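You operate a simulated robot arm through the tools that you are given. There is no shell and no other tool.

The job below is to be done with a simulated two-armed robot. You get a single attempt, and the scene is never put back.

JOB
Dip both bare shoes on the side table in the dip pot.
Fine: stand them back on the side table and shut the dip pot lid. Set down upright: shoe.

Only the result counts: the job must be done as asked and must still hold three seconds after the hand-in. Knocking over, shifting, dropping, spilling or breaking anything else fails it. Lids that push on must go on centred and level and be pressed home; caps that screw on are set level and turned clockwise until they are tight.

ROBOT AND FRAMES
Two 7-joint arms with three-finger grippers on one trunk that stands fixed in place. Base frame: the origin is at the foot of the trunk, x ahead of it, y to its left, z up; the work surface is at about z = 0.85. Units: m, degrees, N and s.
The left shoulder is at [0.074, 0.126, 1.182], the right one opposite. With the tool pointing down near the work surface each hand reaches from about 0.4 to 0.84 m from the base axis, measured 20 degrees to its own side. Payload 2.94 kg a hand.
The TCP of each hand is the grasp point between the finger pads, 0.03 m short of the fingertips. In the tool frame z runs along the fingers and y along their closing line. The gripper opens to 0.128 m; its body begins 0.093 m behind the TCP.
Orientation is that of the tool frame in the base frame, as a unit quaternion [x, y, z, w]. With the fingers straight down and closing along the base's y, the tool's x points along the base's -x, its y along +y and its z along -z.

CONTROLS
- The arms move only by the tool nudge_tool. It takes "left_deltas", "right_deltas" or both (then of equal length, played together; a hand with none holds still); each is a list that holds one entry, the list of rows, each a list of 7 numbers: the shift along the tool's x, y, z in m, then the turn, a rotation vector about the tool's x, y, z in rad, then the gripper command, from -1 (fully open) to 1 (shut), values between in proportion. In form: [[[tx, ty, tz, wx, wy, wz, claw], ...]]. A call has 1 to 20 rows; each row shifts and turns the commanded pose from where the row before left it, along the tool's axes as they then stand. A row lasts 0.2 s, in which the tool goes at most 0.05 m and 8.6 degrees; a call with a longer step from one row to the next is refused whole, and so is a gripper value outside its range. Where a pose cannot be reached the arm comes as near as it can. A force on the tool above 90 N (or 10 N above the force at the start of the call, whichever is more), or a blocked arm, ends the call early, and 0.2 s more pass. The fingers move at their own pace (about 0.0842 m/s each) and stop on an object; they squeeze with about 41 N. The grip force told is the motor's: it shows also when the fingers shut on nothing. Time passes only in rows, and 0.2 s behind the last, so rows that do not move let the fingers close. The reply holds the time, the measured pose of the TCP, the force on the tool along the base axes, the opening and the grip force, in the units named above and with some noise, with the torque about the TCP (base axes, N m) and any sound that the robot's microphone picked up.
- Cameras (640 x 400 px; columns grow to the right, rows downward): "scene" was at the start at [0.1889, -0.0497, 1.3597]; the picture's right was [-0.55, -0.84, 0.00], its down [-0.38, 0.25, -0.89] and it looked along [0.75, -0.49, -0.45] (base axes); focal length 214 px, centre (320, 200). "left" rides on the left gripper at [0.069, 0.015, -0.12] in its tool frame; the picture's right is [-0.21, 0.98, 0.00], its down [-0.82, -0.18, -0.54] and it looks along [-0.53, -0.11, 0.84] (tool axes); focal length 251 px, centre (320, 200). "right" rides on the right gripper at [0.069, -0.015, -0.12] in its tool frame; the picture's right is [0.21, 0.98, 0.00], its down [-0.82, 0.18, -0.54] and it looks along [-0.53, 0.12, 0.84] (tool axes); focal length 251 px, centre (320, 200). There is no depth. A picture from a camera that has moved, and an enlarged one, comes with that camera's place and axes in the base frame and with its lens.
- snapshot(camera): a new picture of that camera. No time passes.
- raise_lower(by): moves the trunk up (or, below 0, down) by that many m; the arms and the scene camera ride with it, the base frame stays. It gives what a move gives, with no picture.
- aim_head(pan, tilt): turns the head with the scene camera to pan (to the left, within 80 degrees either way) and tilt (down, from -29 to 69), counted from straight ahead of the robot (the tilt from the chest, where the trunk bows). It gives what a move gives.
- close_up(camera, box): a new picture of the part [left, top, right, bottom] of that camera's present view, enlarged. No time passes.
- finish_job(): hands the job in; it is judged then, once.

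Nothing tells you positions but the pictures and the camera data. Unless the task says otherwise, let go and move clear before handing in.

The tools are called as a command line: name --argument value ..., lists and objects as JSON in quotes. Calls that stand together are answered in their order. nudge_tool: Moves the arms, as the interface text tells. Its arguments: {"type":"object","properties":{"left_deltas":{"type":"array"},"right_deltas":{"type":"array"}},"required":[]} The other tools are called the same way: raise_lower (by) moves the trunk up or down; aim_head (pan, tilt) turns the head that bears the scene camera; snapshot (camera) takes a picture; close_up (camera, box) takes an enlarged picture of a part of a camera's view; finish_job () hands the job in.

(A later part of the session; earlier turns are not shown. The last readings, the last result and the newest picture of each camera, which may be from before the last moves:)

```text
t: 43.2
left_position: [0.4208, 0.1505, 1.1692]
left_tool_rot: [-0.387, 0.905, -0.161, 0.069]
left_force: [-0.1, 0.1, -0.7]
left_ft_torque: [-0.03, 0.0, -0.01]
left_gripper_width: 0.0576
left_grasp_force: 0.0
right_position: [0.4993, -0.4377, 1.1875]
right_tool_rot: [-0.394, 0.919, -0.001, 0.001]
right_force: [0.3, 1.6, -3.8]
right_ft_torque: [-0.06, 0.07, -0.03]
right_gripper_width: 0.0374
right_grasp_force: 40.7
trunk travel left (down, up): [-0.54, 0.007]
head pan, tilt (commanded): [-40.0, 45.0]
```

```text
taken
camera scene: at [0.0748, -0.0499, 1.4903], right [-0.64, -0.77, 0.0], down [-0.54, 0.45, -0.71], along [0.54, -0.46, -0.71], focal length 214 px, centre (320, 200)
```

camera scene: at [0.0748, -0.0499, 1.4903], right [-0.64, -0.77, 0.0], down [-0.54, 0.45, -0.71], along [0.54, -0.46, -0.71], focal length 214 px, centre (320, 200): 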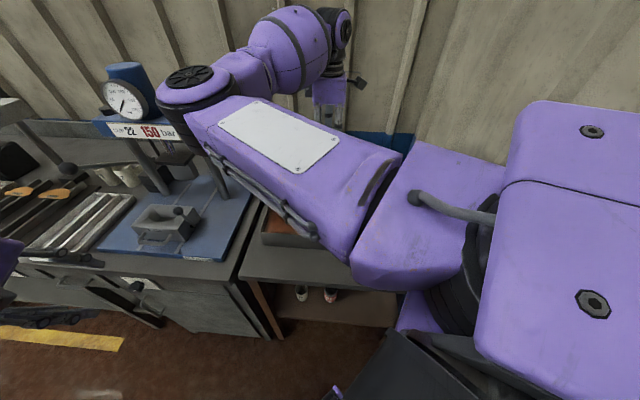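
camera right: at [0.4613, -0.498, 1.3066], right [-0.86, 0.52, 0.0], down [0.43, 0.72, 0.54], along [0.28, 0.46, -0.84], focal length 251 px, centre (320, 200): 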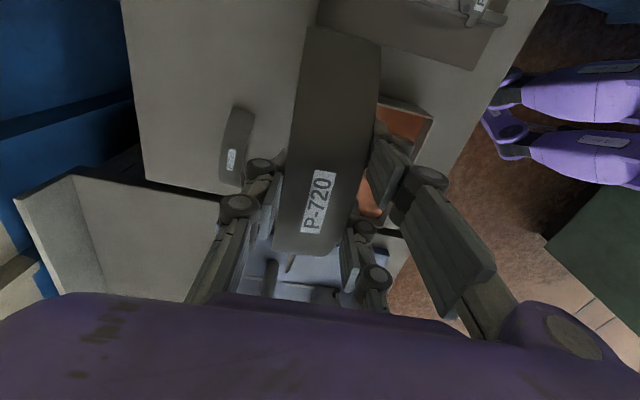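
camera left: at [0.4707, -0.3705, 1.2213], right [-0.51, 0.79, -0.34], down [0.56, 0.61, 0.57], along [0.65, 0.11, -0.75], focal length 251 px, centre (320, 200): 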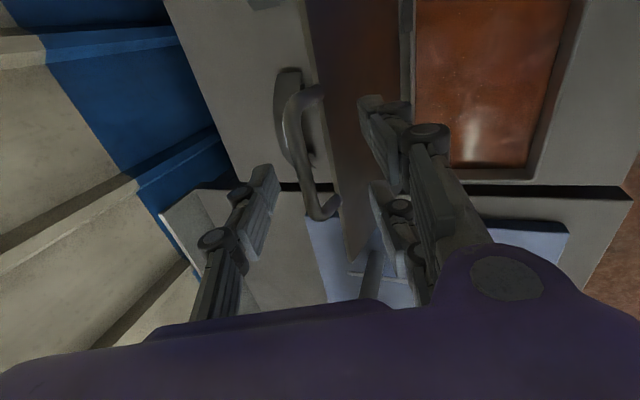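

The right elbow is swinging left as the hand nears the pot, so I'll move the left hand further left first to keep the arms apart.

nudge_tool --left_deltas '[[[-0.0261, 0.0326, -0.0119, 0, 0, 0, 0.1], [-0.0261, 0.0326, -0.0119, 0, 0, 0, 0.1], [-0.0261, 0.0326, -0.0119, 0, 0, 0, 0.1], [-0.0261, 0.0326, -0.0119, 0, 0, 0, 0.1], [-0.0261, 0.0326, -0.0119, 0, 0, 0, 0.1], [-0.0261, 0.0326, -0.0119, 0, 0, 0, 0.1], [-0.0261, 0.0326, -0.0119, 0, 0, 0, 0.1]]]'

snapshot --camera "left"

```text
t: 44.8
left_position: [0.3692, 0.4493, 1.1682]
left_tool_rot: [-0.387, 0.905, -0.162, 0.07]
left_force: [-0.7, -0.5, -0.4]
left_ft_torque: [-0.01, -0.03, 0.01]
left_gripper_width: 0.0577
left_grasp_force: 0.1
right_position: [0.4977, -0.4389, 1.1863]
right_tool_rot: [-0.394, 0.919, 0.0, 0.001]
right_force: [-0.2, 1.1, -2.7]
right_ft_torque: [-0.03, 0.02, 0.02]
right_gripper_width: 0.0377
right_grasp_force: 41.0
trunk travel left (down, up): [-0.54, 0.007]
head pan, tilt (commanded): [-40.0, 45.0]
```

```text
taken
camera left: at [0.2807, 0.4382, 1.2759], right [-0.51, 0.79, -0.34], down [0.55, 0.61, 0.57], along [0.66, 0.11, -0.75], focal length 251 px, centre (320, 200)
```

left: 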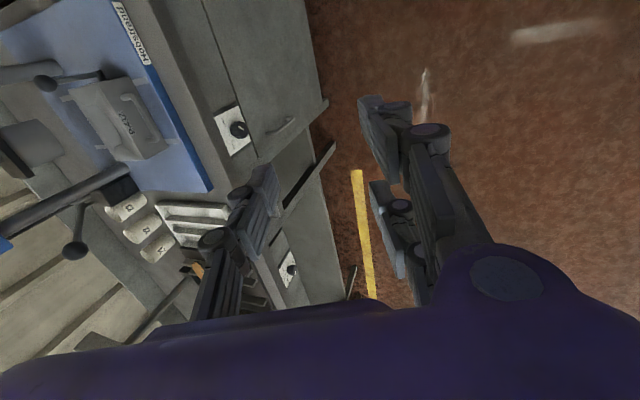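

Left arm is clear. Now I'll carry shoe A the rest of the way to above the pot.

nudge_tool --right_deltas '[[[-0.02375, 0.0295, 0, 0, 0, 0, 1], [-0.02375, 0.0295, 0, 0, 0, 0, 1], [-0.02375, 0.0295, 0, 0, 0, 0, 1], [-0.02375, 0.0295, 0, 0, 0, 0, 1]]]'

snapshot --camera "right"

snapshot --camera "scene"

```text
t: 45.8
left_position: [0.3693, 0.4505, 1.1684]
left_tool_rot: [-0.387, 0.905, -0.161, 0.069]
left_force: [-0.7, 0.6, 0.3]
left_ft_torque: [-0.06, -0.03, 0.02]
left_gripper_width: 0.0575
left_grasp_force: 0.0
right_position: [0.4777, -0.2867, 1.1856]
right_tool_rot: [-0.394, 0.919, 0.0, 0.001]
right_force: [-0.3, 0.6, -2.9]
right_ft_torque: [-0.06, 0.01, -0.02]
right_gripper_width: 0.0379
right_grasp_force: 40.7
trunk travel left (down, up): [-0.54, 0.007]
head pan, tilt (commanded): [-40.0, 45.0]
```

```text
taken
camera right: at [0.4412, -0.3466, 1.3048], right [-0.86, 0.52, 0.0], down [0.44, 0.72, 0.54], along [0.28, 0.46, -0.84], focal length 251 px, centre (320, 200)
```

right: 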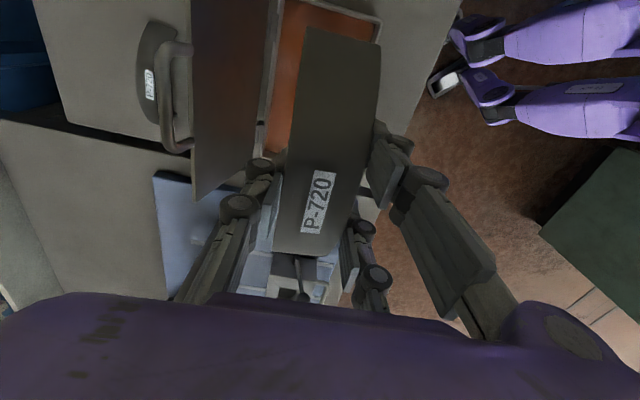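

```text
taken
camera scene: at [0.0744, -0.0498, 1.4903], right [-0.64, -0.77, 0.0], down [-0.54, 0.45, -0.71], along [0.54, -0.46, -0.71], focal length 214 px, centre (320, 200)
```

scene: 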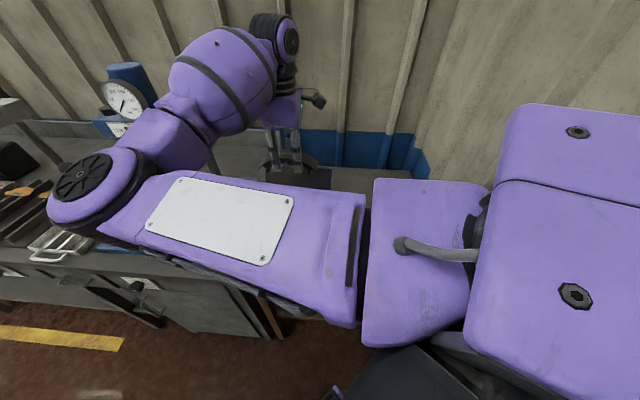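

Shoe A is over the pot, aligned with it (U≈0.121, N≈0.544 versus pot centre 0.120, 0.549). I'll lower to just above the rim and check.

nudge_tool --right_deltas '[[[0, -0.003, 0.037, 0, 0, 0, 1], [0, 0, 0.037, 0, 0, 0, 1], [0, 0, 0.037, 0, 0, 0, 1], [0, 0, 0.037, 0, 0, 0, 1], [0, 0, 0.037, 0, 0, 0, 1]]]'

snapshot --camera "right"

snapshot --camera "left"

```text
t: 47.0
left_position: [0.3694, 0.4483, 1.1692]
left_tool_rot: [-0.387, 0.905, -0.161, 0.069]
left_force: [0.8, 0.0, 0.8]
left_ft_torque: [0.04, 0.01, 0.0]
left_gripper_width: 0.0572
left_grasp_force: 0.1
right_position: [0.4806, -0.2913, 1.0019]
right_tool_rot: [-0.394, 0.919, 0.001, 0.001]
right_force: [0.3, -0.1, -2.7]
right_ft_torque: [0.02, 0.04, 0.01]
right_gripper_width: 0.0377
right_grasp_force: 40.8
trunk travel left (down, up): [-0.54, 0.007]
head pan, tilt (commanded): [-40.0, 45.0]
```

```text
taken
camera right: at [0.4437, -0.3517, 1.1219], right [-0.86, 0.52, 0.0], down [0.43, 0.72, 0.54], along [0.28, 0.46, -0.84], focal length 251 px, centre (320, 200)
```

right: 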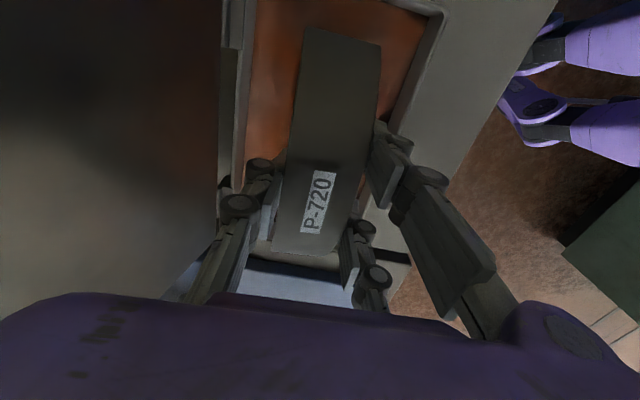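

```text
taken
camera left: at [0.2813, 0.4366, 1.2758], right [-0.51, 0.79, -0.34], down [0.56, 0.6, 0.57], along [0.65, 0.11, -0.75], focal length 251 px, centre (320, 200)
```

left: 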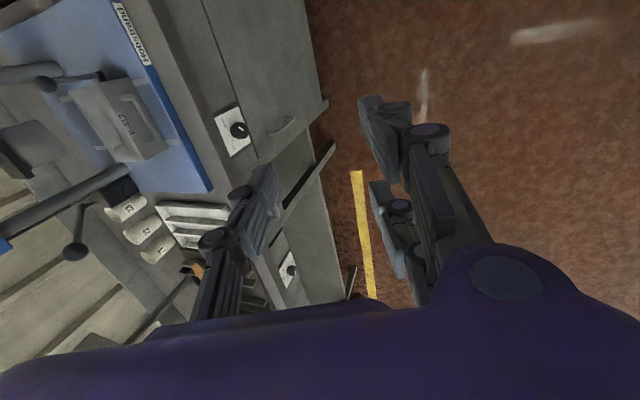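

Well centred in the opening. I'll lower shoe A into the dip, stopping with its feet about 15–20 mm above the floor level of the table.

nudge_tool --right_deltas '[[[0, 0, 0.021, 0, 0, 0, 1], [0, 0, 0.021, 0, 0, 0, 1], [0, 0, 0.021, 0, 0, 0, 1], [0, 0, 0.02, 0, 0, 0, 1]]]'

snapshot --camera "right"

```text
t: 48.0
left_position: [0.3701, 0.4491, 1.1685]
left_tool_rot: [-0.387, 0.905, -0.161, 0.07]
left_force: [-0.5, 0.8, 0.3]
left_ft_torque: [0.01, 0.01, 0.01]
left_gripper_width: 0.0575
left_grasp_force: 0.1
right_position: [0.4811, -0.2907, 0.9163]
right_tool_rot: [-0.394, 0.919, 0.001, 0.001]
right_force: [0.2, 0.4, -2.9]
right_ft_torque: [0.05, 0.03, 0.01]
right_gripper_width: 0.0377
right_grasp_force: 40.7
trunk travel left (down, up): [-0.54, 0.007]
head pan, tilt (commanded): [-40.0, 45.0]
```

```text
taken
camera right: at [0.4445, -0.3511, 1.0363], right [-0.86, 0.52, 0.0], down [0.44, 0.72, 0.54], along [0.28, 0.46, -0.84], focal length 251 px, centre (320, 200)
```

right: 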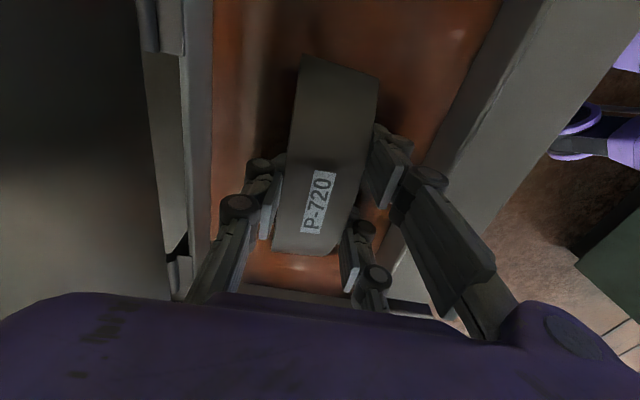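

Shoe A's lower part is in the liquid with no contact force. I'll go a bit deeper in small steps, watching the force for the pot floor.

nudge_tool --right_deltas '[[[0, 0, 0.004, 0, 0, 0, 1], [0, 0, 0.004, 0, 0, 0, 1]]]'

close_up --camera "right" --box '[180, 0, 500, 300]'

```text
t: 48.6
left_position: [0.3694, 0.4475, 1.1678]
left_tool_rot: [-0.387, 0.905, -0.162, 0.068]
left_force: [-0.5, 0.3, 0.1]
left_ft_torque: [-0.01, 0.03, 0.03]
left_gripper_width: 0.0576
left_grasp_force: 0.1
right_position: [0.4822, -0.2908, 0.9085]
right_tool_rot: [-0.395, 0.919, 0.001, 0.0]
right_force: [0.2, 0.2, -2.9]
right_ft_torque: [0.01, 0.02, -0.02]
right_gripper_width: 0.0378
right_grasp_force: 40.8
trunk travel left (down, up): [-0.54, 0.007]
head pan, tilt (commanded): [-40.0, 45.0]
```

```text
1.33 times, centred on (340, 150) of right
camera zoom: at [0.4446, -0.3514, 1.0281], right [-0.86, 0.52, 0.0], down [0.43, 0.72, 0.54], along [0.28, 0.46, -0.84], focal length 335 px, centre (293, 267)
```

zoom: 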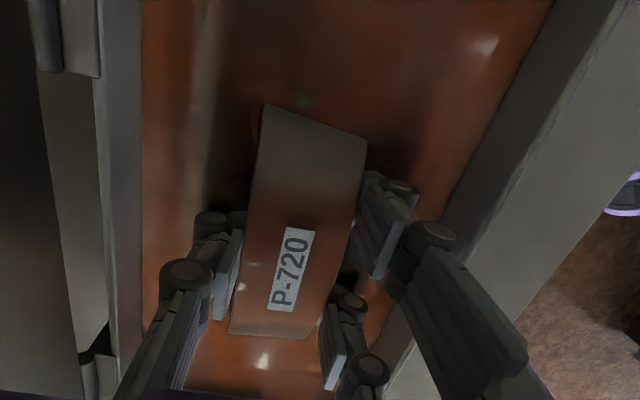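

nudge_tool --right_deltas '[[[0, 0, 0.003, 0, 0, 0, 1], [0, 0, 0, 0, 0, 0, 1], [0, 0, 0, 0, 0, 0, 1]]]'

close_up --camera "right" --box '[180, 0, 500, 300]'

```text
t: 49.4
left_position: [0.3688, 0.448, 1.1698]
left_tool_rot: [-0.386, 0.905, -0.162, 0.07]
left_force: [0.0, -0.4, -0.1]
left_ft_torque: [0.03, 0.0, -0.01]
left_gripper_width: 0.0578
left_grasp_force: 0.1
right_position: [0.4815, -0.2907, 0.9067]
right_tool_rot: [-0.394, 0.919, 0.0, 0.001]
right_force: [-0.3, 0.9, -3.1]
right_ft_torque: [0.03, -0.01, 0.02]
right_gripper_width: 0.0377
right_grasp_force: 41.3
trunk travel left (down, up): [-0.54, 0.007]
head pan, tilt (commanded): [-40.0, 45.0]
```

```text
1.33 times, centred on (340, 150) of right
camera zoom: at [0.4444, -0.3512, 1.0259], right [-0.86, 0.52, 0.0], down [0.43, 0.72, 0.54], along [0.28, 0.46, -0.84], focal length 335 px, centre (293, 267)
```

zoom: 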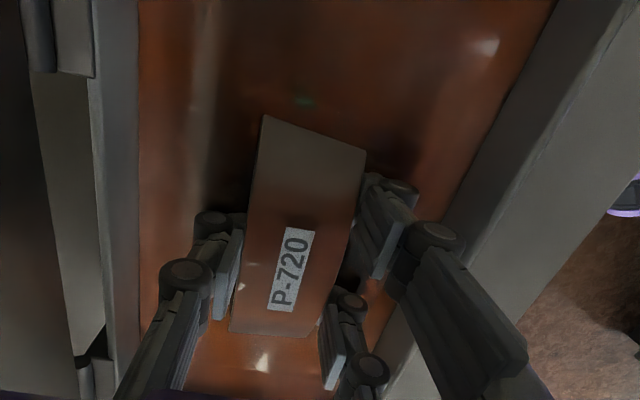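

nudge_tool --right_deltas '[[[0, 0, 0.003, 0, 0, 0, 1], [0, 0, 0, 0, 0, 0, 1]]]'

nudge_tool --right_deltas '[[[0, 0, 0.002, 0, 0, 0, 1], [0, 0, 0, 0, 0, 0, 1]]]'

close_up --camera "right" --box '[180, 0, 500, 300]'

```text
t: 50.0
left_position: [0.3687, 0.4491, 1.1684]
left_tool_rot: [-0.387, 0.905, -0.161, 0.07]
left_force: [0.7, -0.3, 0.4]
left_ft_torque: [0.0, 0.01, -0.02]
left_gripper_width: 0.0577
left_grasp_force: 0.0
right_position: [0.482, -0.2915, 0.9043]
right_tool_rot: [-0.394, 0.919, 0.001, 0.001]
right_force: [-1.9, 0.0, 0.5]
right_ft_torque: [0.24, -0.12, 0.06]
right_gripper_width: 0.0378
right_grasp_force: 41.1
trunk travel left (down, up): [-0.54, 0.007]
head pan, tilt (commanded): [-40.0, 45.0]
```

```text
t: 50.6
left_position: [0.3669, 0.4488, 1.1691]
left_tool_rot: [-0.387, 0.905, -0.162, 0.07]
left_force: [-0.4, -0.1, -0.3]
left_ft_torque: [0.02, 0.02, 0.01]
left_gripper_width: 0.0579
left_grasp_force: 0.1
right_position: [0.482, -0.2909, 0.9029]
right_tool_rot: [-0.393, 0.919, -0.001, 0.002]
right_force: [-0.2, 0.0, 12.2]
right_ft_torque: [0.6, -0.31, -0.01]
right_gripper_width: 0.0384
right_grasp_force: 41.0
trunk travel left (down, up): [-0.54, 0.007]
head pan, tilt (commanded): [-40.0, 45.0]
```

```text
1.33 times, centred on (340, 150) of right
camera zoom: at [0.4441, -0.351, 1.0226], right [-0.86, 0.52, 0.0], down [0.43, 0.72, 0.54], along [0.28, 0.46, -0.84], focal length 335 px, centre (293, 267)
```

zoom: 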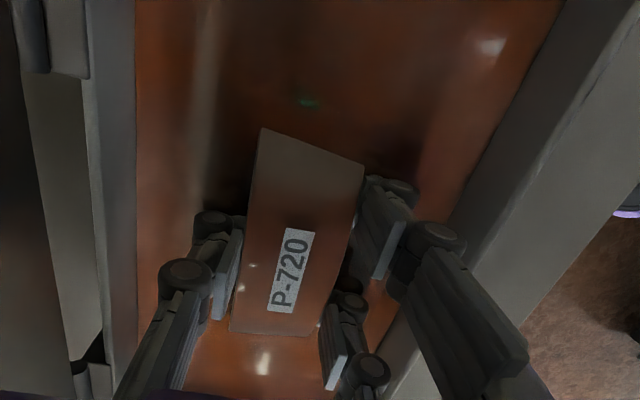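

The feet just touched the pot floor, so that's full depth. I'll lift straight out and see whether the shoe shows as coated.

nudge_tool --right_deltas '[[[0, 0, -0.004, 0, 0, 0, 1], [0, 0, 0, 0, 0, 0, 1], [0, 0, -0.02, 0, 0, 0, 1], [0, 0, -0.03, 0, 0, 0, 1], [0, 0, -0.03, 0, 0, 0, 1], [0, 0, -0.025, 0, 0, 0, 1]]]'

snapshot --camera "right"

```text
t: 52.0
left_position: [0.3675, 0.4485, 1.169]
left_tool_rot: [-0.387, 0.905, -0.161, 0.069]
left_force: [0.5, -0.7, 0.0]
left_ft_torque: [0.02, -0.01, 0.0]
left_gripper_width: 0.0575
left_grasp_force: 0.0
right_position: [0.4795, -0.2908, 1.01]
right_tool_rot: [-0.394, 0.919, 0.0, 0.001]
right_force: [-1.0, 0.4, -3.2]
right_ft_torque: [-0.02, 0.01, 0.01]
right_gripper_width: 0.0375
right_grasp_force: 40.9
trunk travel left (down, up): [-0.54, 0.007]
head pan, tilt (commanded): [-40.0, 45.0]
```

```text
taken
camera right: at [0.4424, -0.3516, 1.1303], right [-0.86, 0.52, 0.0], down [0.44, 0.72, 0.54], along [0.28, 0.46, -0.84], focal length 251 px, centre (320, 200)
```

right: 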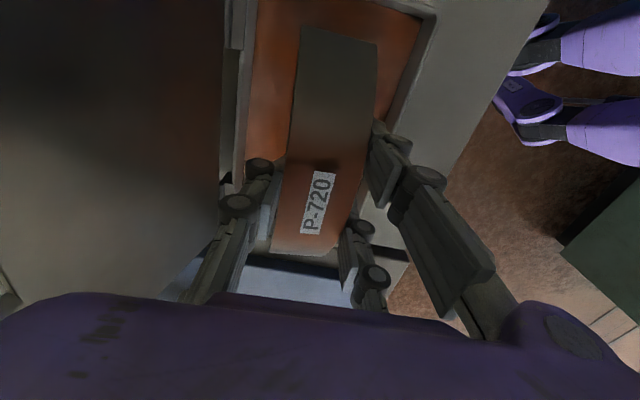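

Shoe A is out of the dip. I'll raise it above lid height and carry it back to its place.

nudge_tool --right_deltas '[[[0, 0, -0.036, 0, 0, 0, 1], [0, 0, -0.036, 0, 0, 0, 1], [0, 0, -0.036, 0, 0, 0, 1], [0, 0, -0.036, 0, 0, 0, 1], [0, 0, -0.036, 0, 0, 0, 1], [0.02375, -0.0295, 0, 0, 0, 0, 1], [0.02375, -0.0295, 0, 0, 0, 0, 1], [0.02375, -0.0295, 0, 0, 0, 0, 1], [0.02375, -0.0295, 0, 0, 0, 0, 1], [0.02375, -0.0295, 0, 0, 0, 0, 1], [0.02375, -0.0295, 0, 0, 0, 0, 1], [0.02375, -0.0295, 0, 0, 0, 0, 1], [0.02375, -0.0295, 0, 0, 0, 0, 1]]]'

snapshot --camera "right"

snapshot --camera "scene"

```text
t: 54.8
left_position: [0.3689, 0.4459, 1.1694]
left_tool_rot: [-0.387, 0.905, -0.161, 0.069]
left_force: [-0.7, -1.8, -0.9]
left_ft_torque: [0.03, 0.03, -0.02]
left_gripper_width: 0.0575
left_grasp_force: 0.1
right_position: [0.5202, -0.5932, 1.1872]
right_tool_rot: [-0.394, 0.919, 0.001, 0.002]
right_force: [-1.1, 0.0, -3.8]
right_ft_torque: [0.05, -0.01, 0.02]
right_gripper_width: 0.0374
right_grasp_force: 41.5
trunk travel left (down, up): [-0.54, 0.007]
head pan, tilt (commanded): [-40.0, 45.0]
```

```text
taken
camera right: at [0.4829, -0.6541, 1.3067], right [-0.86, 0.52, 0.0], down [0.43, 0.72, 0.54], along [0.28, 0.47, -0.84], focal length 251 px, centre (320, 200)
```

right: 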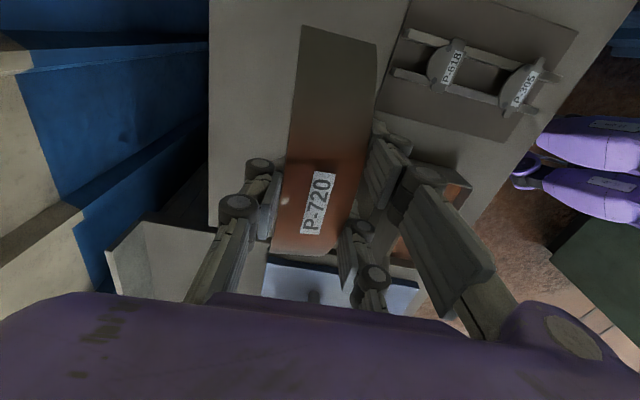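

```text
taken
camera scene: at [0.0743, -0.0543, 1.4901], right [-0.64, -0.77, 0.0], down [-0.54, 0.46, -0.71], along [0.54, -0.45, -0.71], focal length 214 px, centre (320, 200)
```

scene: 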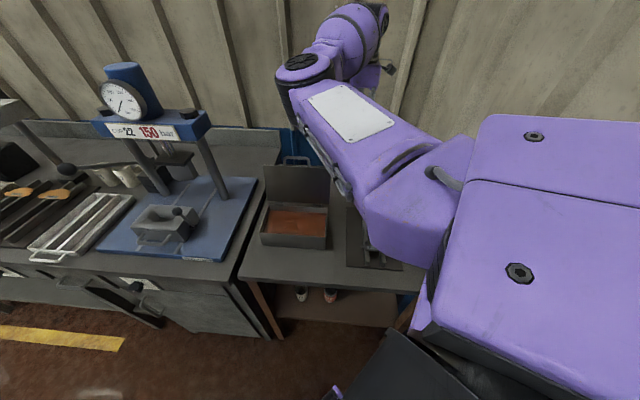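

close_up --camera "right" --box '[230, 10, 450, 280]'

```text
1.48 times, centred on (340, 145) of right
camera zoom: at [0.4829, -0.6541, 1.3067], right [-0.86, 0.52, 0.0], down [0.43, 0.72, 0.54], along [0.28, 0.47, -0.84], focal length 372 px, centre (290, 282)
```

zoom: 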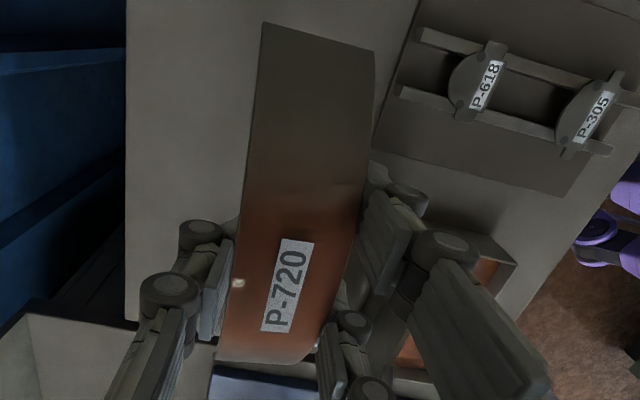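

Shoe A now has a brown wet coat (its whole surface changed once it was deep in the dip). I'll lower it back onto the table at its old spot.

nudge_tool --right_deltas '[[[0, 0, 0.038, 0, 0, 0.02, 1], [0, 0, 0.038, 0, 0, 0.02, 1], [0, 0, 0.038, 0, 0, 0, 1], [0, 0, 0.038, 0, 0, 0, 1], [0, 0, 0.038, 0, 0, 0, 1], [0, 0, 0.038, 0, 0, 0, 1], [0, 0, 0.03, 0, 0, 0, 1], [0, 0, 0.02, 0, 0, 0, 1], [0, 0, 0, 0, 0, 0, 1]]]'

snapshot --camera "right"

```text
t: 56.8
left_position: [0.3696, 0.4475, 1.1687]
left_tool_rot: [-0.388, 0.905, -0.161, 0.069]
left_force: [-0.2, -0.6, -0.2]
left_ft_torque: [-0.02, -0.01, 0.0]
left_gripper_width: 0.0578
left_grasp_force: 0.0
right_position: [0.5217, -0.5908, 0.912]
right_tool_rot: [-0.375, 0.927, 0.001, 0.001]
right_force: [0.0, 0.9, -3.3]
right_ft_torque: [0.02, 0.04, 0.02]
right_gripper_width: 0.0375
right_grasp_force: 41.4
trunk travel left (down, up): [-0.54, 0.007]
head pan, tilt (commanded): [-40.0, 45.0]
```

```text
taken
camera right: at [0.4812, -0.6503, 1.03], right [-0.83, 0.55, 0.0], down [0.46, 0.7, 0.54], along [0.3, 0.45, -0.84], focal length 251 px, centre (320, 200)
```

right: 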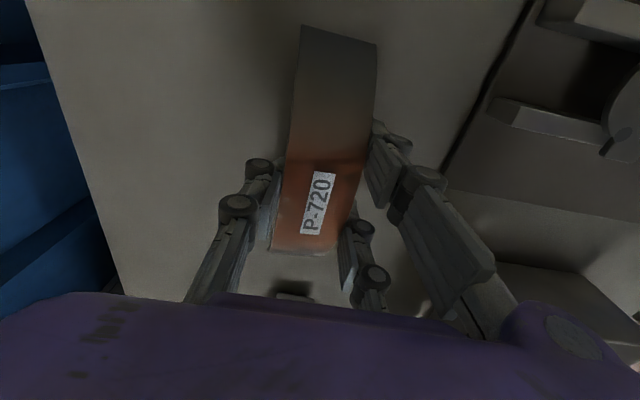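

nudge_tool --right_deltas '[[[0, 0, 0.004, 0, 0, 0, 1], [0, 0, 0.004, 0, 0, 0, 1], [0, 0, 0.002, 0, 0, 0, 1], [0, 0, 0, 0, 0, 0, 1]]]'

nudge_tool --right_deltas '[[[0, 0, 0.002, 0, 0, 0, 1], [0, 0, 0, 0, 0, 0, 1]]]'

```text
t: 57.8
left_position: [0.3692, 0.4485, 1.168]
left_tool_rot: [-0.388, 0.905, -0.16, 0.069]
left_force: [-0.1, 0.9, -0.1]
left_ft_torque: [0.0, -0.01, 0.0]
left_gripper_width: 0.0577
left_grasp_force: 0.1
right_position: [0.521, -0.5923, 0.9024]
right_tool_rot: [-0.376, 0.927, 0.0, 0.001]
right_force: [-0.2, 0.2, -2.4]
right_ft_torque: [0.0, 0.02, 0.02]
right_gripper_width: 0.0373
right_grasp_force: 41.4
trunk travel left (down, up): [-0.54, 0.007]
head pan, tilt (commanded): [-40.0, 45.0]
```

```text
t: 58.4
left_position: [0.3697, 0.4486, 1.1678]
left_tool_rot: [-0.387, 0.905, -0.162, 0.069]
left_force: [0.3, -0.2, -0.8]
left_ft_torque: [-0.03, -0.02, -0.02]
left_gripper_width: 0.0577
left_grasp_force: 0.1
right_position: [0.521, -0.5917, 0.9005]
right_tool_rot: [-0.375, 0.927, 0.0, 0.001]
right_force: [-0.5, -0.1, -3.6]
right_ft_torque: [0.0, 0.0, -0.04]
right_gripper_width: 0.0374
right_grasp_force: 41.6
trunk travel left (down, up): [-0.54, 0.007]
head pan, tilt (commanded): [-40.0, 45.0]
```

nudge_tool --right_deltas '[[[0, 0, 0.0015, 0, 0, 0, 1], [0, 0, 0, 0, 0, 0, 1]]]'

nudge_tool --right_deltas '[[[0, 0, 0.0015, 0, 0, 0, 1], [0, 0, 0, 0, 0, 0, 1]]]'

```text
t: 59.0
left_position: [0.3696, 0.4482, 1.169]
left_tool_rot: [-0.387, 0.905, -0.16, 0.069]
left_force: [1.1, 0.1, -0.3]
left_ft_torque: [0.01, 0.02, 0.02]
left_gripper_width: 0.0575
left_grasp_force: 0.0
right_position: [0.5216, -0.5914, 0.8973]
right_tool_rot: [-0.375, 0.927, 0.0, 0.002]
right_force: [-0.5, 0.6, -2.1]
right_ft_torque: [0.0, 0.02, 0.0]
right_gripper_width: 0.0373
right_grasp_force: 40.9
trunk travel left (down, up): [-0.54, 0.007]
head pan, tilt (commanded): [-40.0, 45.0]
```

```text
t: 59.6
left_position: [0.3692, 0.4475, 1.17]
left_tool_rot: [-0.387, 0.905, -0.161, 0.07]
left_force: [0.8, 0.1, 0.8]
left_ft_torque: [0.0, -0.02, -0.01]
left_gripper_width: 0.0576
left_grasp_force: 0.1
right_position: [0.5203, -0.5903, 0.897]
right_tool_rot: [-0.376, 0.927, 0.0, 0.002]
right_force: [1.3, -2.1, 1.3]
right_ft_torque: [0.19, -0.19, -0.06]
right_gripper_width: 0.0375
right_grasp_force: 40.5
trunk travel left (down, up): [-0.54, 0.007]
head pan, tilt (commanded): [-40.0, 45.0]
```

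Contact with the table is felt. I'll open the fingers and lift away from shoe A.

nudge_tool --right_deltas '[[[0, 0, 0.0005, 0, 0, 0, 1], [0, 0, 0, 0, 0, 0, 0.3], [0, 0, 0, 0, 0, 0, -0.2], [0, 0, 0, 0, 0, 0, -1], [0, 0, 0, 0, 0, 0, -1], [0, 0, 0, 0, 0, 0, -1]]]'

snapshot --camera "right"

```text
t: 61.0
left_position: [0.3691, 0.4489, 1.1684]
left_tool_rot: [-0.388, 0.905, -0.161, 0.069]
left_force: [-0.5, -0.9, 0.3]
left_ft_torque: [-0.03, 0.03, 0.01]
left_gripper_width: 0.0577
left_grasp_force: 0.1
right_position: [0.5209, -0.5908, 0.8976]
right_tool_rot: [-0.375, 0.927, 0.001, 0.0]
right_force: [0.4, -0.3, -0.1]
right_ft_torque: [-0.01, 0.01, -0.01]
right_gripper_width: 0.1279
right_grasp_force: 0.1
trunk travel left (down, up): [-0.54, 0.007]
head pan, tilt (commanded): [-40.0, 45.0]
```

```text
taken
camera right: at [0.4812, -0.6493, 1.0166], right [-0.83, 0.55, 0.0], down [0.46, 0.7, 0.54], along [0.3, 0.45, -0.84], focal length 251 px, centre (320, 200)
```

right: 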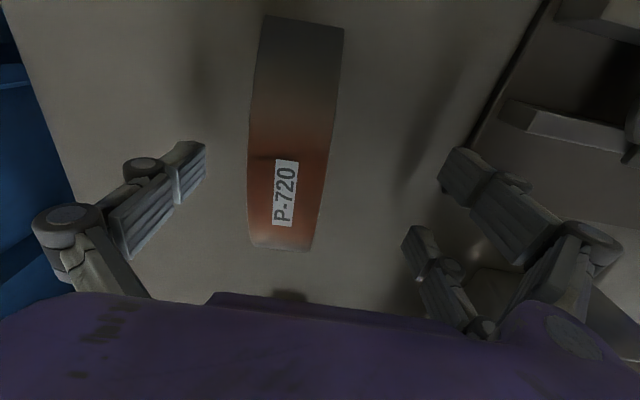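

close_up --camera "right" --box '[180, 0, 420, 280]'

nudge_tool --right_deltas '[[[0, 0, -0.02, 0, 0, 0, -1], [0, 0, -0.04, 0, 0, 0, -1], [0, 0, -0.04, 0, 0, 0, -1], [0, 0, -0.04, 0, 0, 0, -1]]]'

snapshot --camera "right"

snapshot --camera "scene"

```text
1.43 times, centred on (300, 140) of right
camera zoom: at [0.4812, -0.6493, 1.0166], right [-0.83, 0.55, 0.0], down [0.46, 0.7, 0.54], along [0.3, 0.45, -0.84], focal length 359 px, centre (349, 286)
```

zoom: 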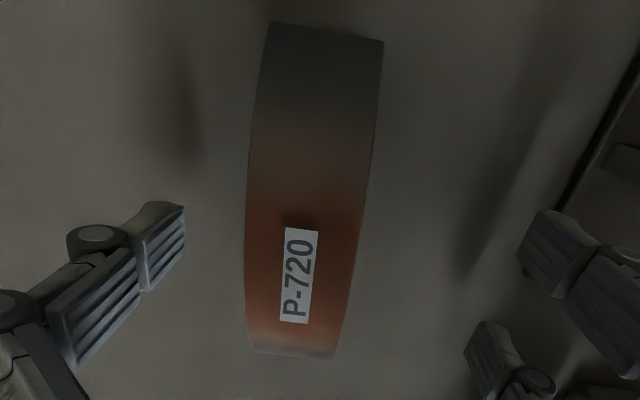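

```text
t: 62.0
left_position: [0.3684, 0.4488, 1.169]
left_tool_rot: [-0.387, 0.905, -0.162, 0.07]
left_force: [-0.7, 0.0, -0.3]
left_ft_torque: [0.0, 0.0, 0.02]
left_gripper_width: 0.0573
left_grasp_force: 0.0
right_position: [0.5207, -0.5903, 1.0365]
right_tool_rot: [-0.376, 0.927, 0.0, 0.002]
right_force: [0.0, -0.5, -0.6]
right_ft_torque: [-0.06, 0.0, 0.04]
right_gripper_width: 0.1279
right_grasp_force: 0.0
trunk travel left (down, up): [-0.54, 0.007]
head pan, tilt (commanded): [-40.0, 45.0]
```

```text
taken
camera right: at [0.4805, -0.6481, 1.1566], right [-0.83, 0.55, 0.0], down [0.46, 0.7, 0.54], along [0.3, 0.45, -0.84], focal length 251 px, centre (320, 200)
```

right: 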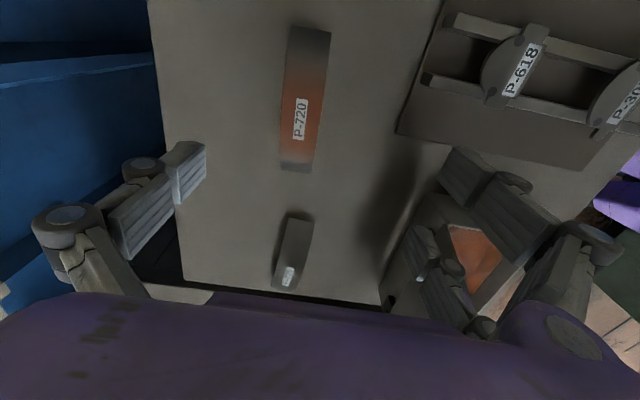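

```text
taken
camera scene: at [0.074, -0.0513, 1.4903], right [-0.64, -0.77, 0.0], down [-0.54, 0.45, -0.71], along [0.54, -0.46, -0.71], focal length 214 px, centre (320, 200)
```

scene: 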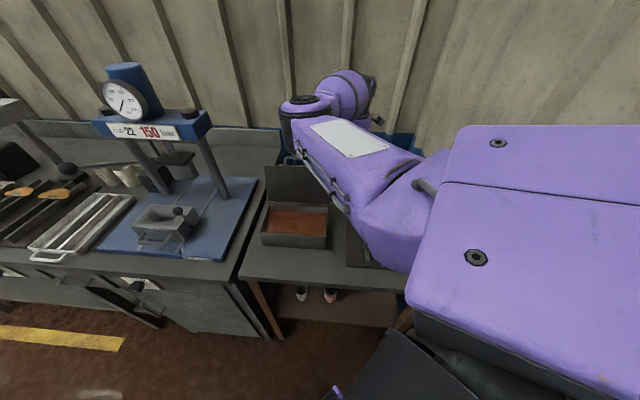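

Shoe A stands on the table with its brown coat. Next I'll move above shoe B and measure it.

nudge_tool --right_deltas '[[[0, 0, -0.035, 0, 0, 0, -1], [0, 0, -0.035, 0, 0, 0, -1], [-0.0373, 0.0011, 0, 0, 0, 0, -0.4], [-0.0373, 0.0011, 0, 0, 0, 0, -0.4], [-0.0373, 0.0011, 0, 0, 0, 0, -0.4], [-0.0373, 0.0011, 0, 0, 0, 0, -0.4], [-0.0373, 0.0011, 0, 0, 0, 0, -0.4], [-0.0373, 0.0011, 0, 0, 0, 0, -0.4]]]'

snapshot --camera "right"

snapshot --camera "scene"

```text
t: 63.8
left_position: [0.3713, 0.448, 1.1695]
left_tool_rot: [-0.387, 0.905, -0.161, 0.068]
left_force: [-0.6, 0.2, -0.3]
left_ft_torque: [-0.03, -0.02, 0.0]
left_gripper_width: 0.0577
left_grasp_force: 0.2
right_position: [0.6807, -0.4311, 1.1058]
right_tool_rot: [-0.375, 0.927, 0.001, 0.002]
right_force: [0.0, 0.1, 0.7]
right_ft_torque: [0.01, 0.01, 0.04]
right_gripper_width: 0.0899
right_grasp_force: 0.1
trunk travel left (down, up): [-0.54, 0.007]
head pan, tilt (commanded): [-40.0, 45.0]
```

```text
taken
camera right: at [0.6403, -0.4898, 1.2256], right [-0.83, 0.55, 0.0], down [0.47, 0.7, 0.54], along [0.3, 0.45, -0.84], focal length 251 px, centre (320, 200)
```

right: 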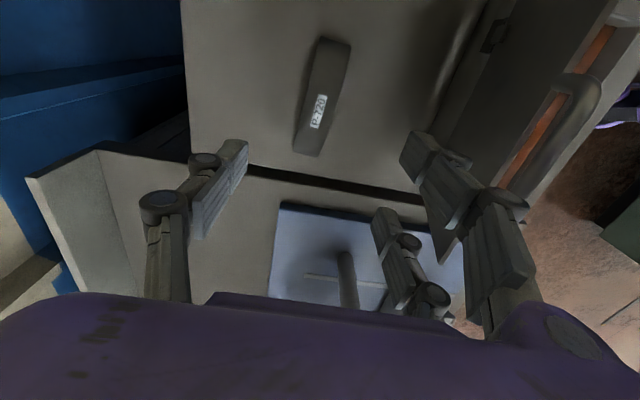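

```text
taken
camera scene: at [0.0753, -0.0521, 1.4901], right [-0.64, -0.77, 0.0], down [-0.54, 0.45, -0.71], along [0.54, -0.45, -0.71], focal length 214 px, centre (320, 200)
```

scene: 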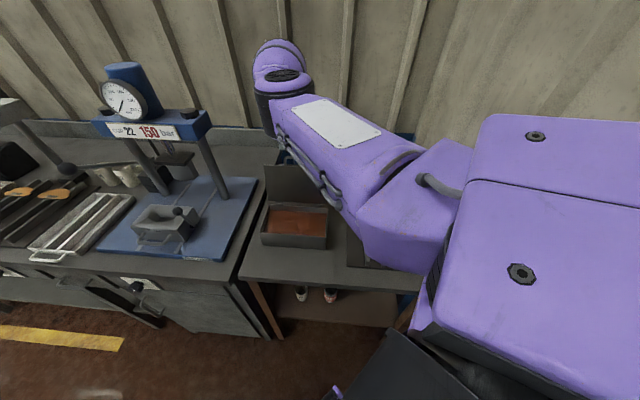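

close_up --camera "right" --box '[270, 20, 370, 170]'

```text
2.67 times, centred on (320, 95) of right
camera zoom: at [0.6403, -0.4898, 1.2256], right [-0.83, 0.55, 0.0], down [0.47, 0.7, 0.54], along [0.3, 0.45, -0.84], focal length 670 px, centre (320, 480)
```

zoom: 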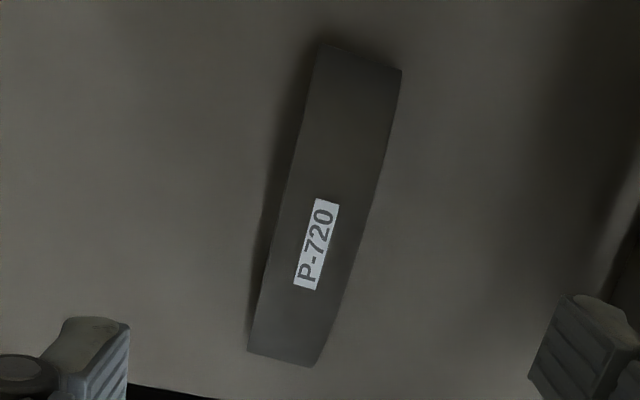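

Shoe B centre is about (0.683,-0.427) with axis at 41°. I'll align and descend to the same grasp height.

nudge_tool --right_deltas '[[[-0.0043, 0.0017, 0.015, 0, 0, 0.053, -0.4], [0, 0, 0.035, 0, 0, 0, -0.4], [0, 0, 0.035, 0, 0, 0, -0.4], [0, 0, 0.035, 0, 0, 0, -0.4], [0, 0, 0.035, 0, 0, 0, -0.4], [0, 0, 0.02, 0, 0, 0, -0.4], [0, 0, 0, 0, 0, 0, -0.4]]]'

snapshot --camera "right"

```text
t: 65.4
left_position: [0.3687, 0.4477, 1.1693]
left_tool_rot: [-0.387, 0.905, -0.162, 0.069]
left_force: [1.3, 0.2, 0.2]
left_ft_torque: [0.02, -0.02, -0.04]
left_gripper_width: 0.0578
left_grasp_force: 0.0
right_position: [0.6733, -0.426, 0.9337]
right_tool_rot: [-0.35, 0.937, 0.001, 0.002]
right_force: [0.1, -1.1, 0.7]
right_ft_torque: [0.01, -0.01, 0.02]
right_gripper_width: 0.0896
right_grasp_force: 0.1
right hand out of reach, approached as far as the arm can: row 6
trunk travel left (down, up): [-0.54, 0.007]
head pan, tilt (commanded): [-40.0, 45.0]
```

```text
taken
camera right: at [0.63, -0.4822, 1.0527], right [-0.8, 0.6, 0.0], down [0.5, 0.67, 0.54], along [0.32, 0.44, -0.84], focal length 251 px, centre (320, 200)
```

right: 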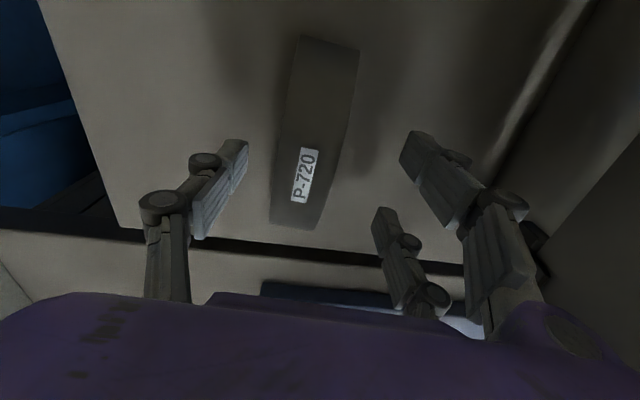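

Shoe B is just out of reach with the trunk raised. I'll lift the hand, lower the trunk a little (keeping the arm clear of the open lid), and try again.

nudge_tool --right_deltas '[[[0, 0, -0.04, 0, 0, 0, -0.4], [0, 0, -0.04, 0, 0, 0, -0.4], [0, 0, -0.02, 0, 0, 0, -0.4], [0, 0, 0, 0, 0, 0, -0.4]]]'

raise_lower --by -0.07

snapshot --camera "scene"

snapshot --camera "right"

```text
t: 66.4
left_position: [0.3694, 0.4481, 1.1684]
left_tool_rot: [-0.387, 0.905, -0.161, 0.069]
left_force: [-0.1, -0.8, 0.2]
left_ft_torque: [-0.02, -0.02, -0.01]
left_gripper_width: 0.0574
left_grasp_force: 0.2
right_position: [0.6721, -0.4225, 1.0342]
right_tool_rot: [-0.351, 0.936, 0.0, 0.001]
right_force: [0.1, 0.4, 0.1]
right_ft_torque: [0.0, -0.04, 0.0]
right_gripper_width: 0.0896
right_grasp_force: 0.1
trunk travel left (down, up): [-0.54, 0.007]
head pan, tilt (commanded): [-40.0, 45.0]
```

```text
t: 67.5
left_position: [0.3717, 0.4463, 1.1001]
left_tool_rot: [-0.387, 0.905, -0.162, 0.07]
left_force: [0.4, 0.0, -1.0]
left_ft_torque: [-0.01, -0.03, 0.0]
left_gripper_width: 0.0576
left_grasp_force: 0.0
right_position: [0.6716, -0.4238, 0.9629]
right_tool_rot: [-0.351, 0.936, 0.001, 0.002]
right_force: [0.3, -0.1, 0.0]
right_ft_torque: [-0.05, 0.06, 0.0]
right_gripper_width: 0.0897
right_grasp_force: 0.0
trunk travel left (down, up): [-0.47, 0.077]
head pan, tilt (commanded): [-40.0, 45.0]
```

```text
taken
camera scene: at [0.1426, -0.0519, 1.4114], right [-0.64, -0.77, 0.0], down [-0.54, 0.45, -0.71], along [0.54, -0.45, -0.71], focal length 214 px, centre (320, 200)
```

scene: 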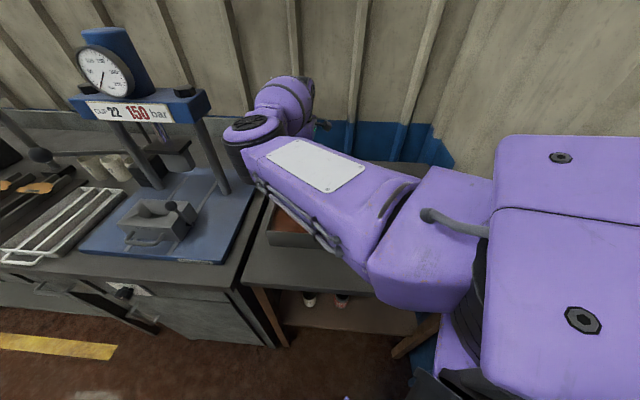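

```text
taken
camera right: at [0.6296, -0.4803, 1.0835], right [-0.8, 0.59, 0.0], down [0.5, 0.68, 0.54], along [0.32, 0.44, -0.84], focal length 251 px, centre (320, 200)
```

right: 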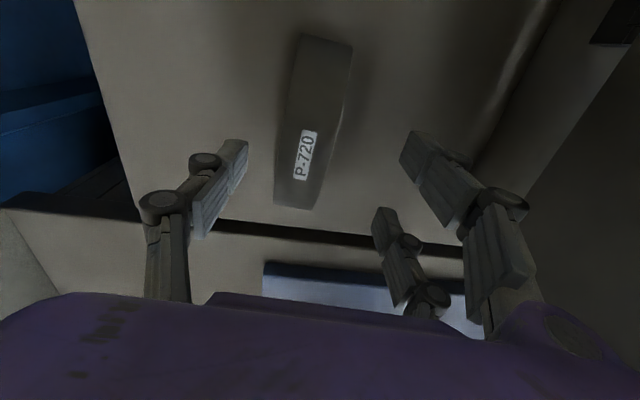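

Trunk lowered; the hand is back over shoe B, about 11 mm off sideways. I'll correct and descend.

nudge_tool --right_deltas '[[[-0.001, -0.011, 0, 0, 0, 0, -0.4], [0, 0, 0.03, 0, 0, 0, -0.4], [0, 0, 0, 0, 0, 0, -0.4]]]'

close_up --camera "right" --box '[180, 0, 480, 280]'

```text
t: 68.3
left_position: [0.371, 0.4471, 1.0976]
left_tool_rot: [-0.387, 0.905, -0.16, 0.069]
left_force: [0.0, 0.4, 0.3]
left_ft_torque: [-0.02, 0.02, 0.01]
left_gripper_width: 0.0575
left_grasp_force: 0.0
right_position: [0.6797, -0.4299, 0.9339]
right_tool_rot: [-0.351, 0.936, 0.0, 0.0]
right_force: [-0.3, -1.0, -0.9]
right_ft_torque: [-0.03, -0.01, 0.01]
right_gripper_width: 0.0897
right_grasp_force: 0.1
trunk travel left (down, up): [-0.47, 0.077]
head pan, tilt (commanded): [-40.0, 45.0]
```

```text
1.43 times, centred on (330, 140) of right
camera zoom: at [0.6377, -0.4866, 1.0534], right [-0.8, 0.6, 0.0], down [0.5, 0.68, 0.54], along [0.32, 0.44, -0.84], focal length 359 px, centre (306, 286)
```

zoom: 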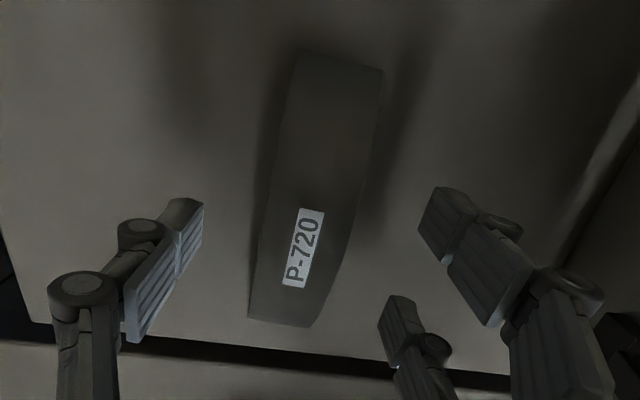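

Aligned. Descending to grasp height and closing on shoe B.

nudge_tool --right_deltas '[[[0, 0, 0.018, 0, 0, 0, -0.4], [0, 0, 0.017, 0, 0, 0, -0.4], [0, 0, 0, 0, 0, 0, -0.4]]]'

snapshot --camera "right"

```text
t: 69.1
left_position: [0.3678, 0.4491, 1.1014]
left_tool_rot: [-0.386, 0.905, -0.163, 0.071]
left_force: [0.1, -0.1, 0.7]
left_ft_torque: [-0.01, 0.04, 0.01]
left_gripper_width: 0.0576
left_grasp_force: 0.0
right_position: [0.6829, -0.429, 0.9135]
right_tool_rot: [-0.352, 0.936, -0.006, 0.011]
right_force: [-0.3, 0.3, 0.5]
right_ft_torque: [0.03, 0.01, 0.03]
right_gripper_width: 0.0896
right_grasp_force: 0.1
trunk travel left (down, up): [-0.47, 0.077]
head pan, tilt (commanded): [-40.0, 45.0]
```

```text
taken
camera right: at [0.6384, -0.486, 1.0329], right [-0.8, 0.59, -0.02], down [0.49, 0.68, 0.55], along [0.34, 0.43, -0.84], focal length 251 px, centre (320, 200)
```

right: 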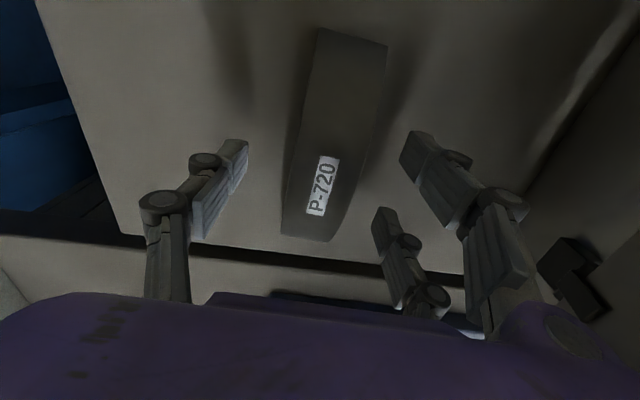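

snapshot --camera "scene"

nudge_tool --right_deltas '[[[0, 0, 0, 0, 0, 0, -0.4], [0, 0, 0, 0, 0, 0, -0.4]]]'

```text
taken
camera scene: at [0.1375, -0.0493, 1.4133], right [-0.64, -0.77, 0.0], down [-0.54, 0.45, -0.71], along [0.54, -0.46, -0.7], focal length 214 px, centre (320, 200)
```

scene: 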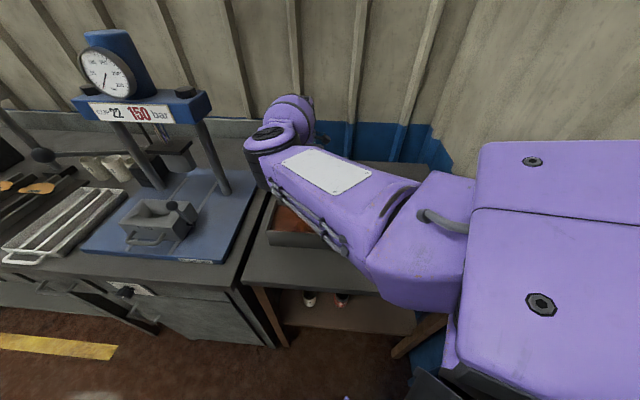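

```text
t: 69.7
left_position: [0.3657, 0.448, 1.0996]
left_tool_rot: [-0.387, 0.905, -0.162, 0.071]
left_force: [0.9, 0.1, 0.4]
left_ft_torque: [0.01, 0.03, 0.01]
left_gripper_width: 0.0577
left_grasp_force: 0.1
right_position: [0.6834, -0.43, 0.9138]
right_tool_rot: [-0.351, 0.936, -0.008, 0.011]
right_force: [0.1, -0.1, 0.6]
right_ft_torque: [-0.01, -0.02, 0.01]
right_gripper_width: 0.0895
right_grasp_force: 0.1
trunk travel left (down, up): [-0.47, 0.077]
head pan, tilt (commanded): [-40.0, 45.0]
```

The trunk shifted a few millimetres, so some arm link may be touching something (possibly the lid). I'll back the hand up at once and inspect.

nudge_tool --right_deltas '[[[0, 0, -0.03, 0, 0, 0, -0.4], [0, 0, -0.04, 0, 0, 0, -0.4], [0, 0, -0.04, 0, 0, 0, -0.4]]]'

snapshot --camera "scene"

snapshot --camera "right"

```text
t: 70.5
left_position: [0.3723, 0.4474, 1.0988]
left_tool_rot: [-0.387, 0.905, -0.161, 0.069]
left_force: [-0.2, 0.2, -0.1]
left_ft_torque: [-0.01, 0.01, 0.0]
left_gripper_width: 0.0575
left_grasp_force: 0.0
right_position: [0.6806, -0.4328, 1.0063]
right_tool_rot: [-0.351, 0.936, 0.001, 0.0]
right_force: [-0.5, 0.2, 0.2]
right_ft_torque: [-0.04, 0.01, 0.02]
right_gripper_width: 0.0897
right_grasp_force: 0.1
trunk travel left (down, up): [-0.47, 0.077]
head pan, tilt (commanded): [-40.0, 45.0]
```

```text
taken
camera scene: at [0.143, -0.0522, 1.4111], right [-0.64, -0.77, 0.0], down [-0.54, 0.45, -0.71], along [0.54, -0.45, -0.71], focal length 214 px, centre (320, 200)
```

scene: 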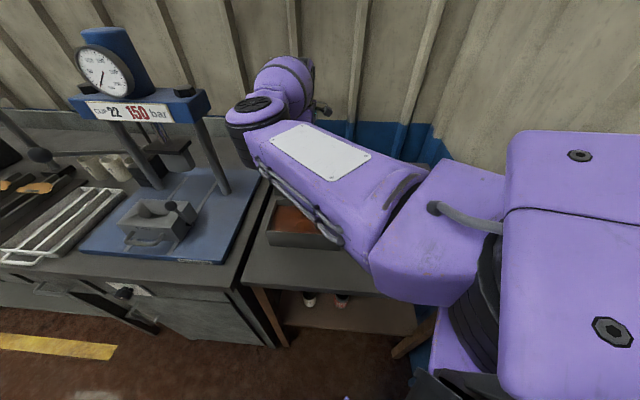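

```text
taken
camera right: at [0.6378, -0.4892, 1.1249], right [-0.8, 0.59, 0.0], down [0.5, 0.67, 0.54], along [0.32, 0.44, -0.84], focal length 251 px, centre (320, 200)
```

right: 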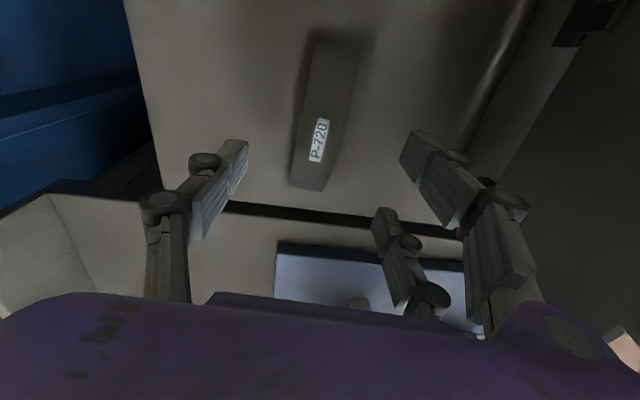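

nudge_tool --right_deltas '[[[0, 0, -0.04, 0, 0, 0, -0.4], [0, 0, -0.04, 0, 0, 0, -0.4], [0, 0, -0.02, 0, 0, -0.053, -0.4]]]'

snapshot --camera "right"

snapshot --camera "scene"

```text
t: 71.3
left_position: [0.3714, 0.4482, 1.0977]
left_tool_rot: [-0.387, 0.905, -0.161, 0.069]
left_force: [0.0, -0.6, 0.5]
left_ft_torque: [0.01, -0.01, 0.0]
left_gripper_width: 0.0573
left_grasp_force: 0.1
right_position: [0.6799, -0.4319, 1.108]
right_tool_rot: [-0.376, 0.927, 0.0, 0.001]
right_force: [-0.1, 0.5, -0.3]
right_ft_torque: [-0.04, -0.02, 0.01]
right_gripper_width: 0.0896
right_grasp_force: 0.0
trunk travel left (down, up): [-0.47, 0.077]
head pan, tilt (commanded): [-40.0, 45.0]
```

```text
taken
camera right: at [0.64, -0.4904, 1.2273], right [-0.83, 0.55, 0.0], down [0.46, 0.7, 0.54], along [0.3, 0.45, -0.84], focal length 251 px, centre (320, 200)
```

right: 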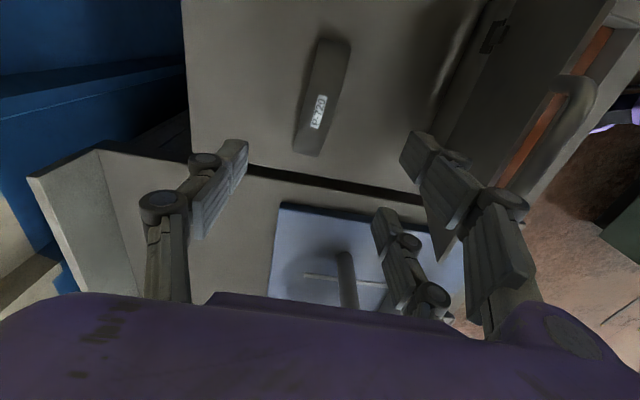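

```text
taken
camera scene: at [0.1426, -0.0518, 1.4114], right [-0.64, -0.77, 0.0], down [-0.54, 0.45, -0.71], along [0.54, -0.45, -0.71], focal length 214 px, centre (320, 200)
```

scene: 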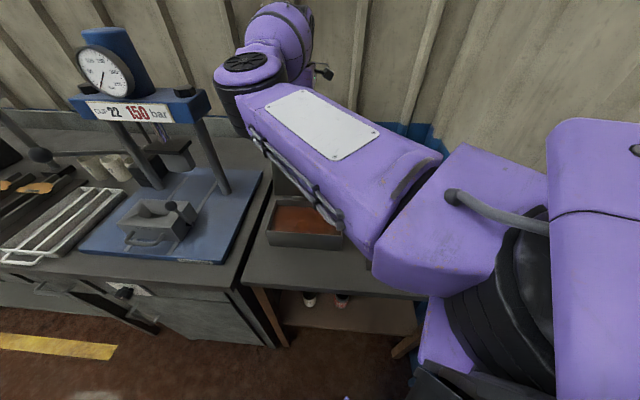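

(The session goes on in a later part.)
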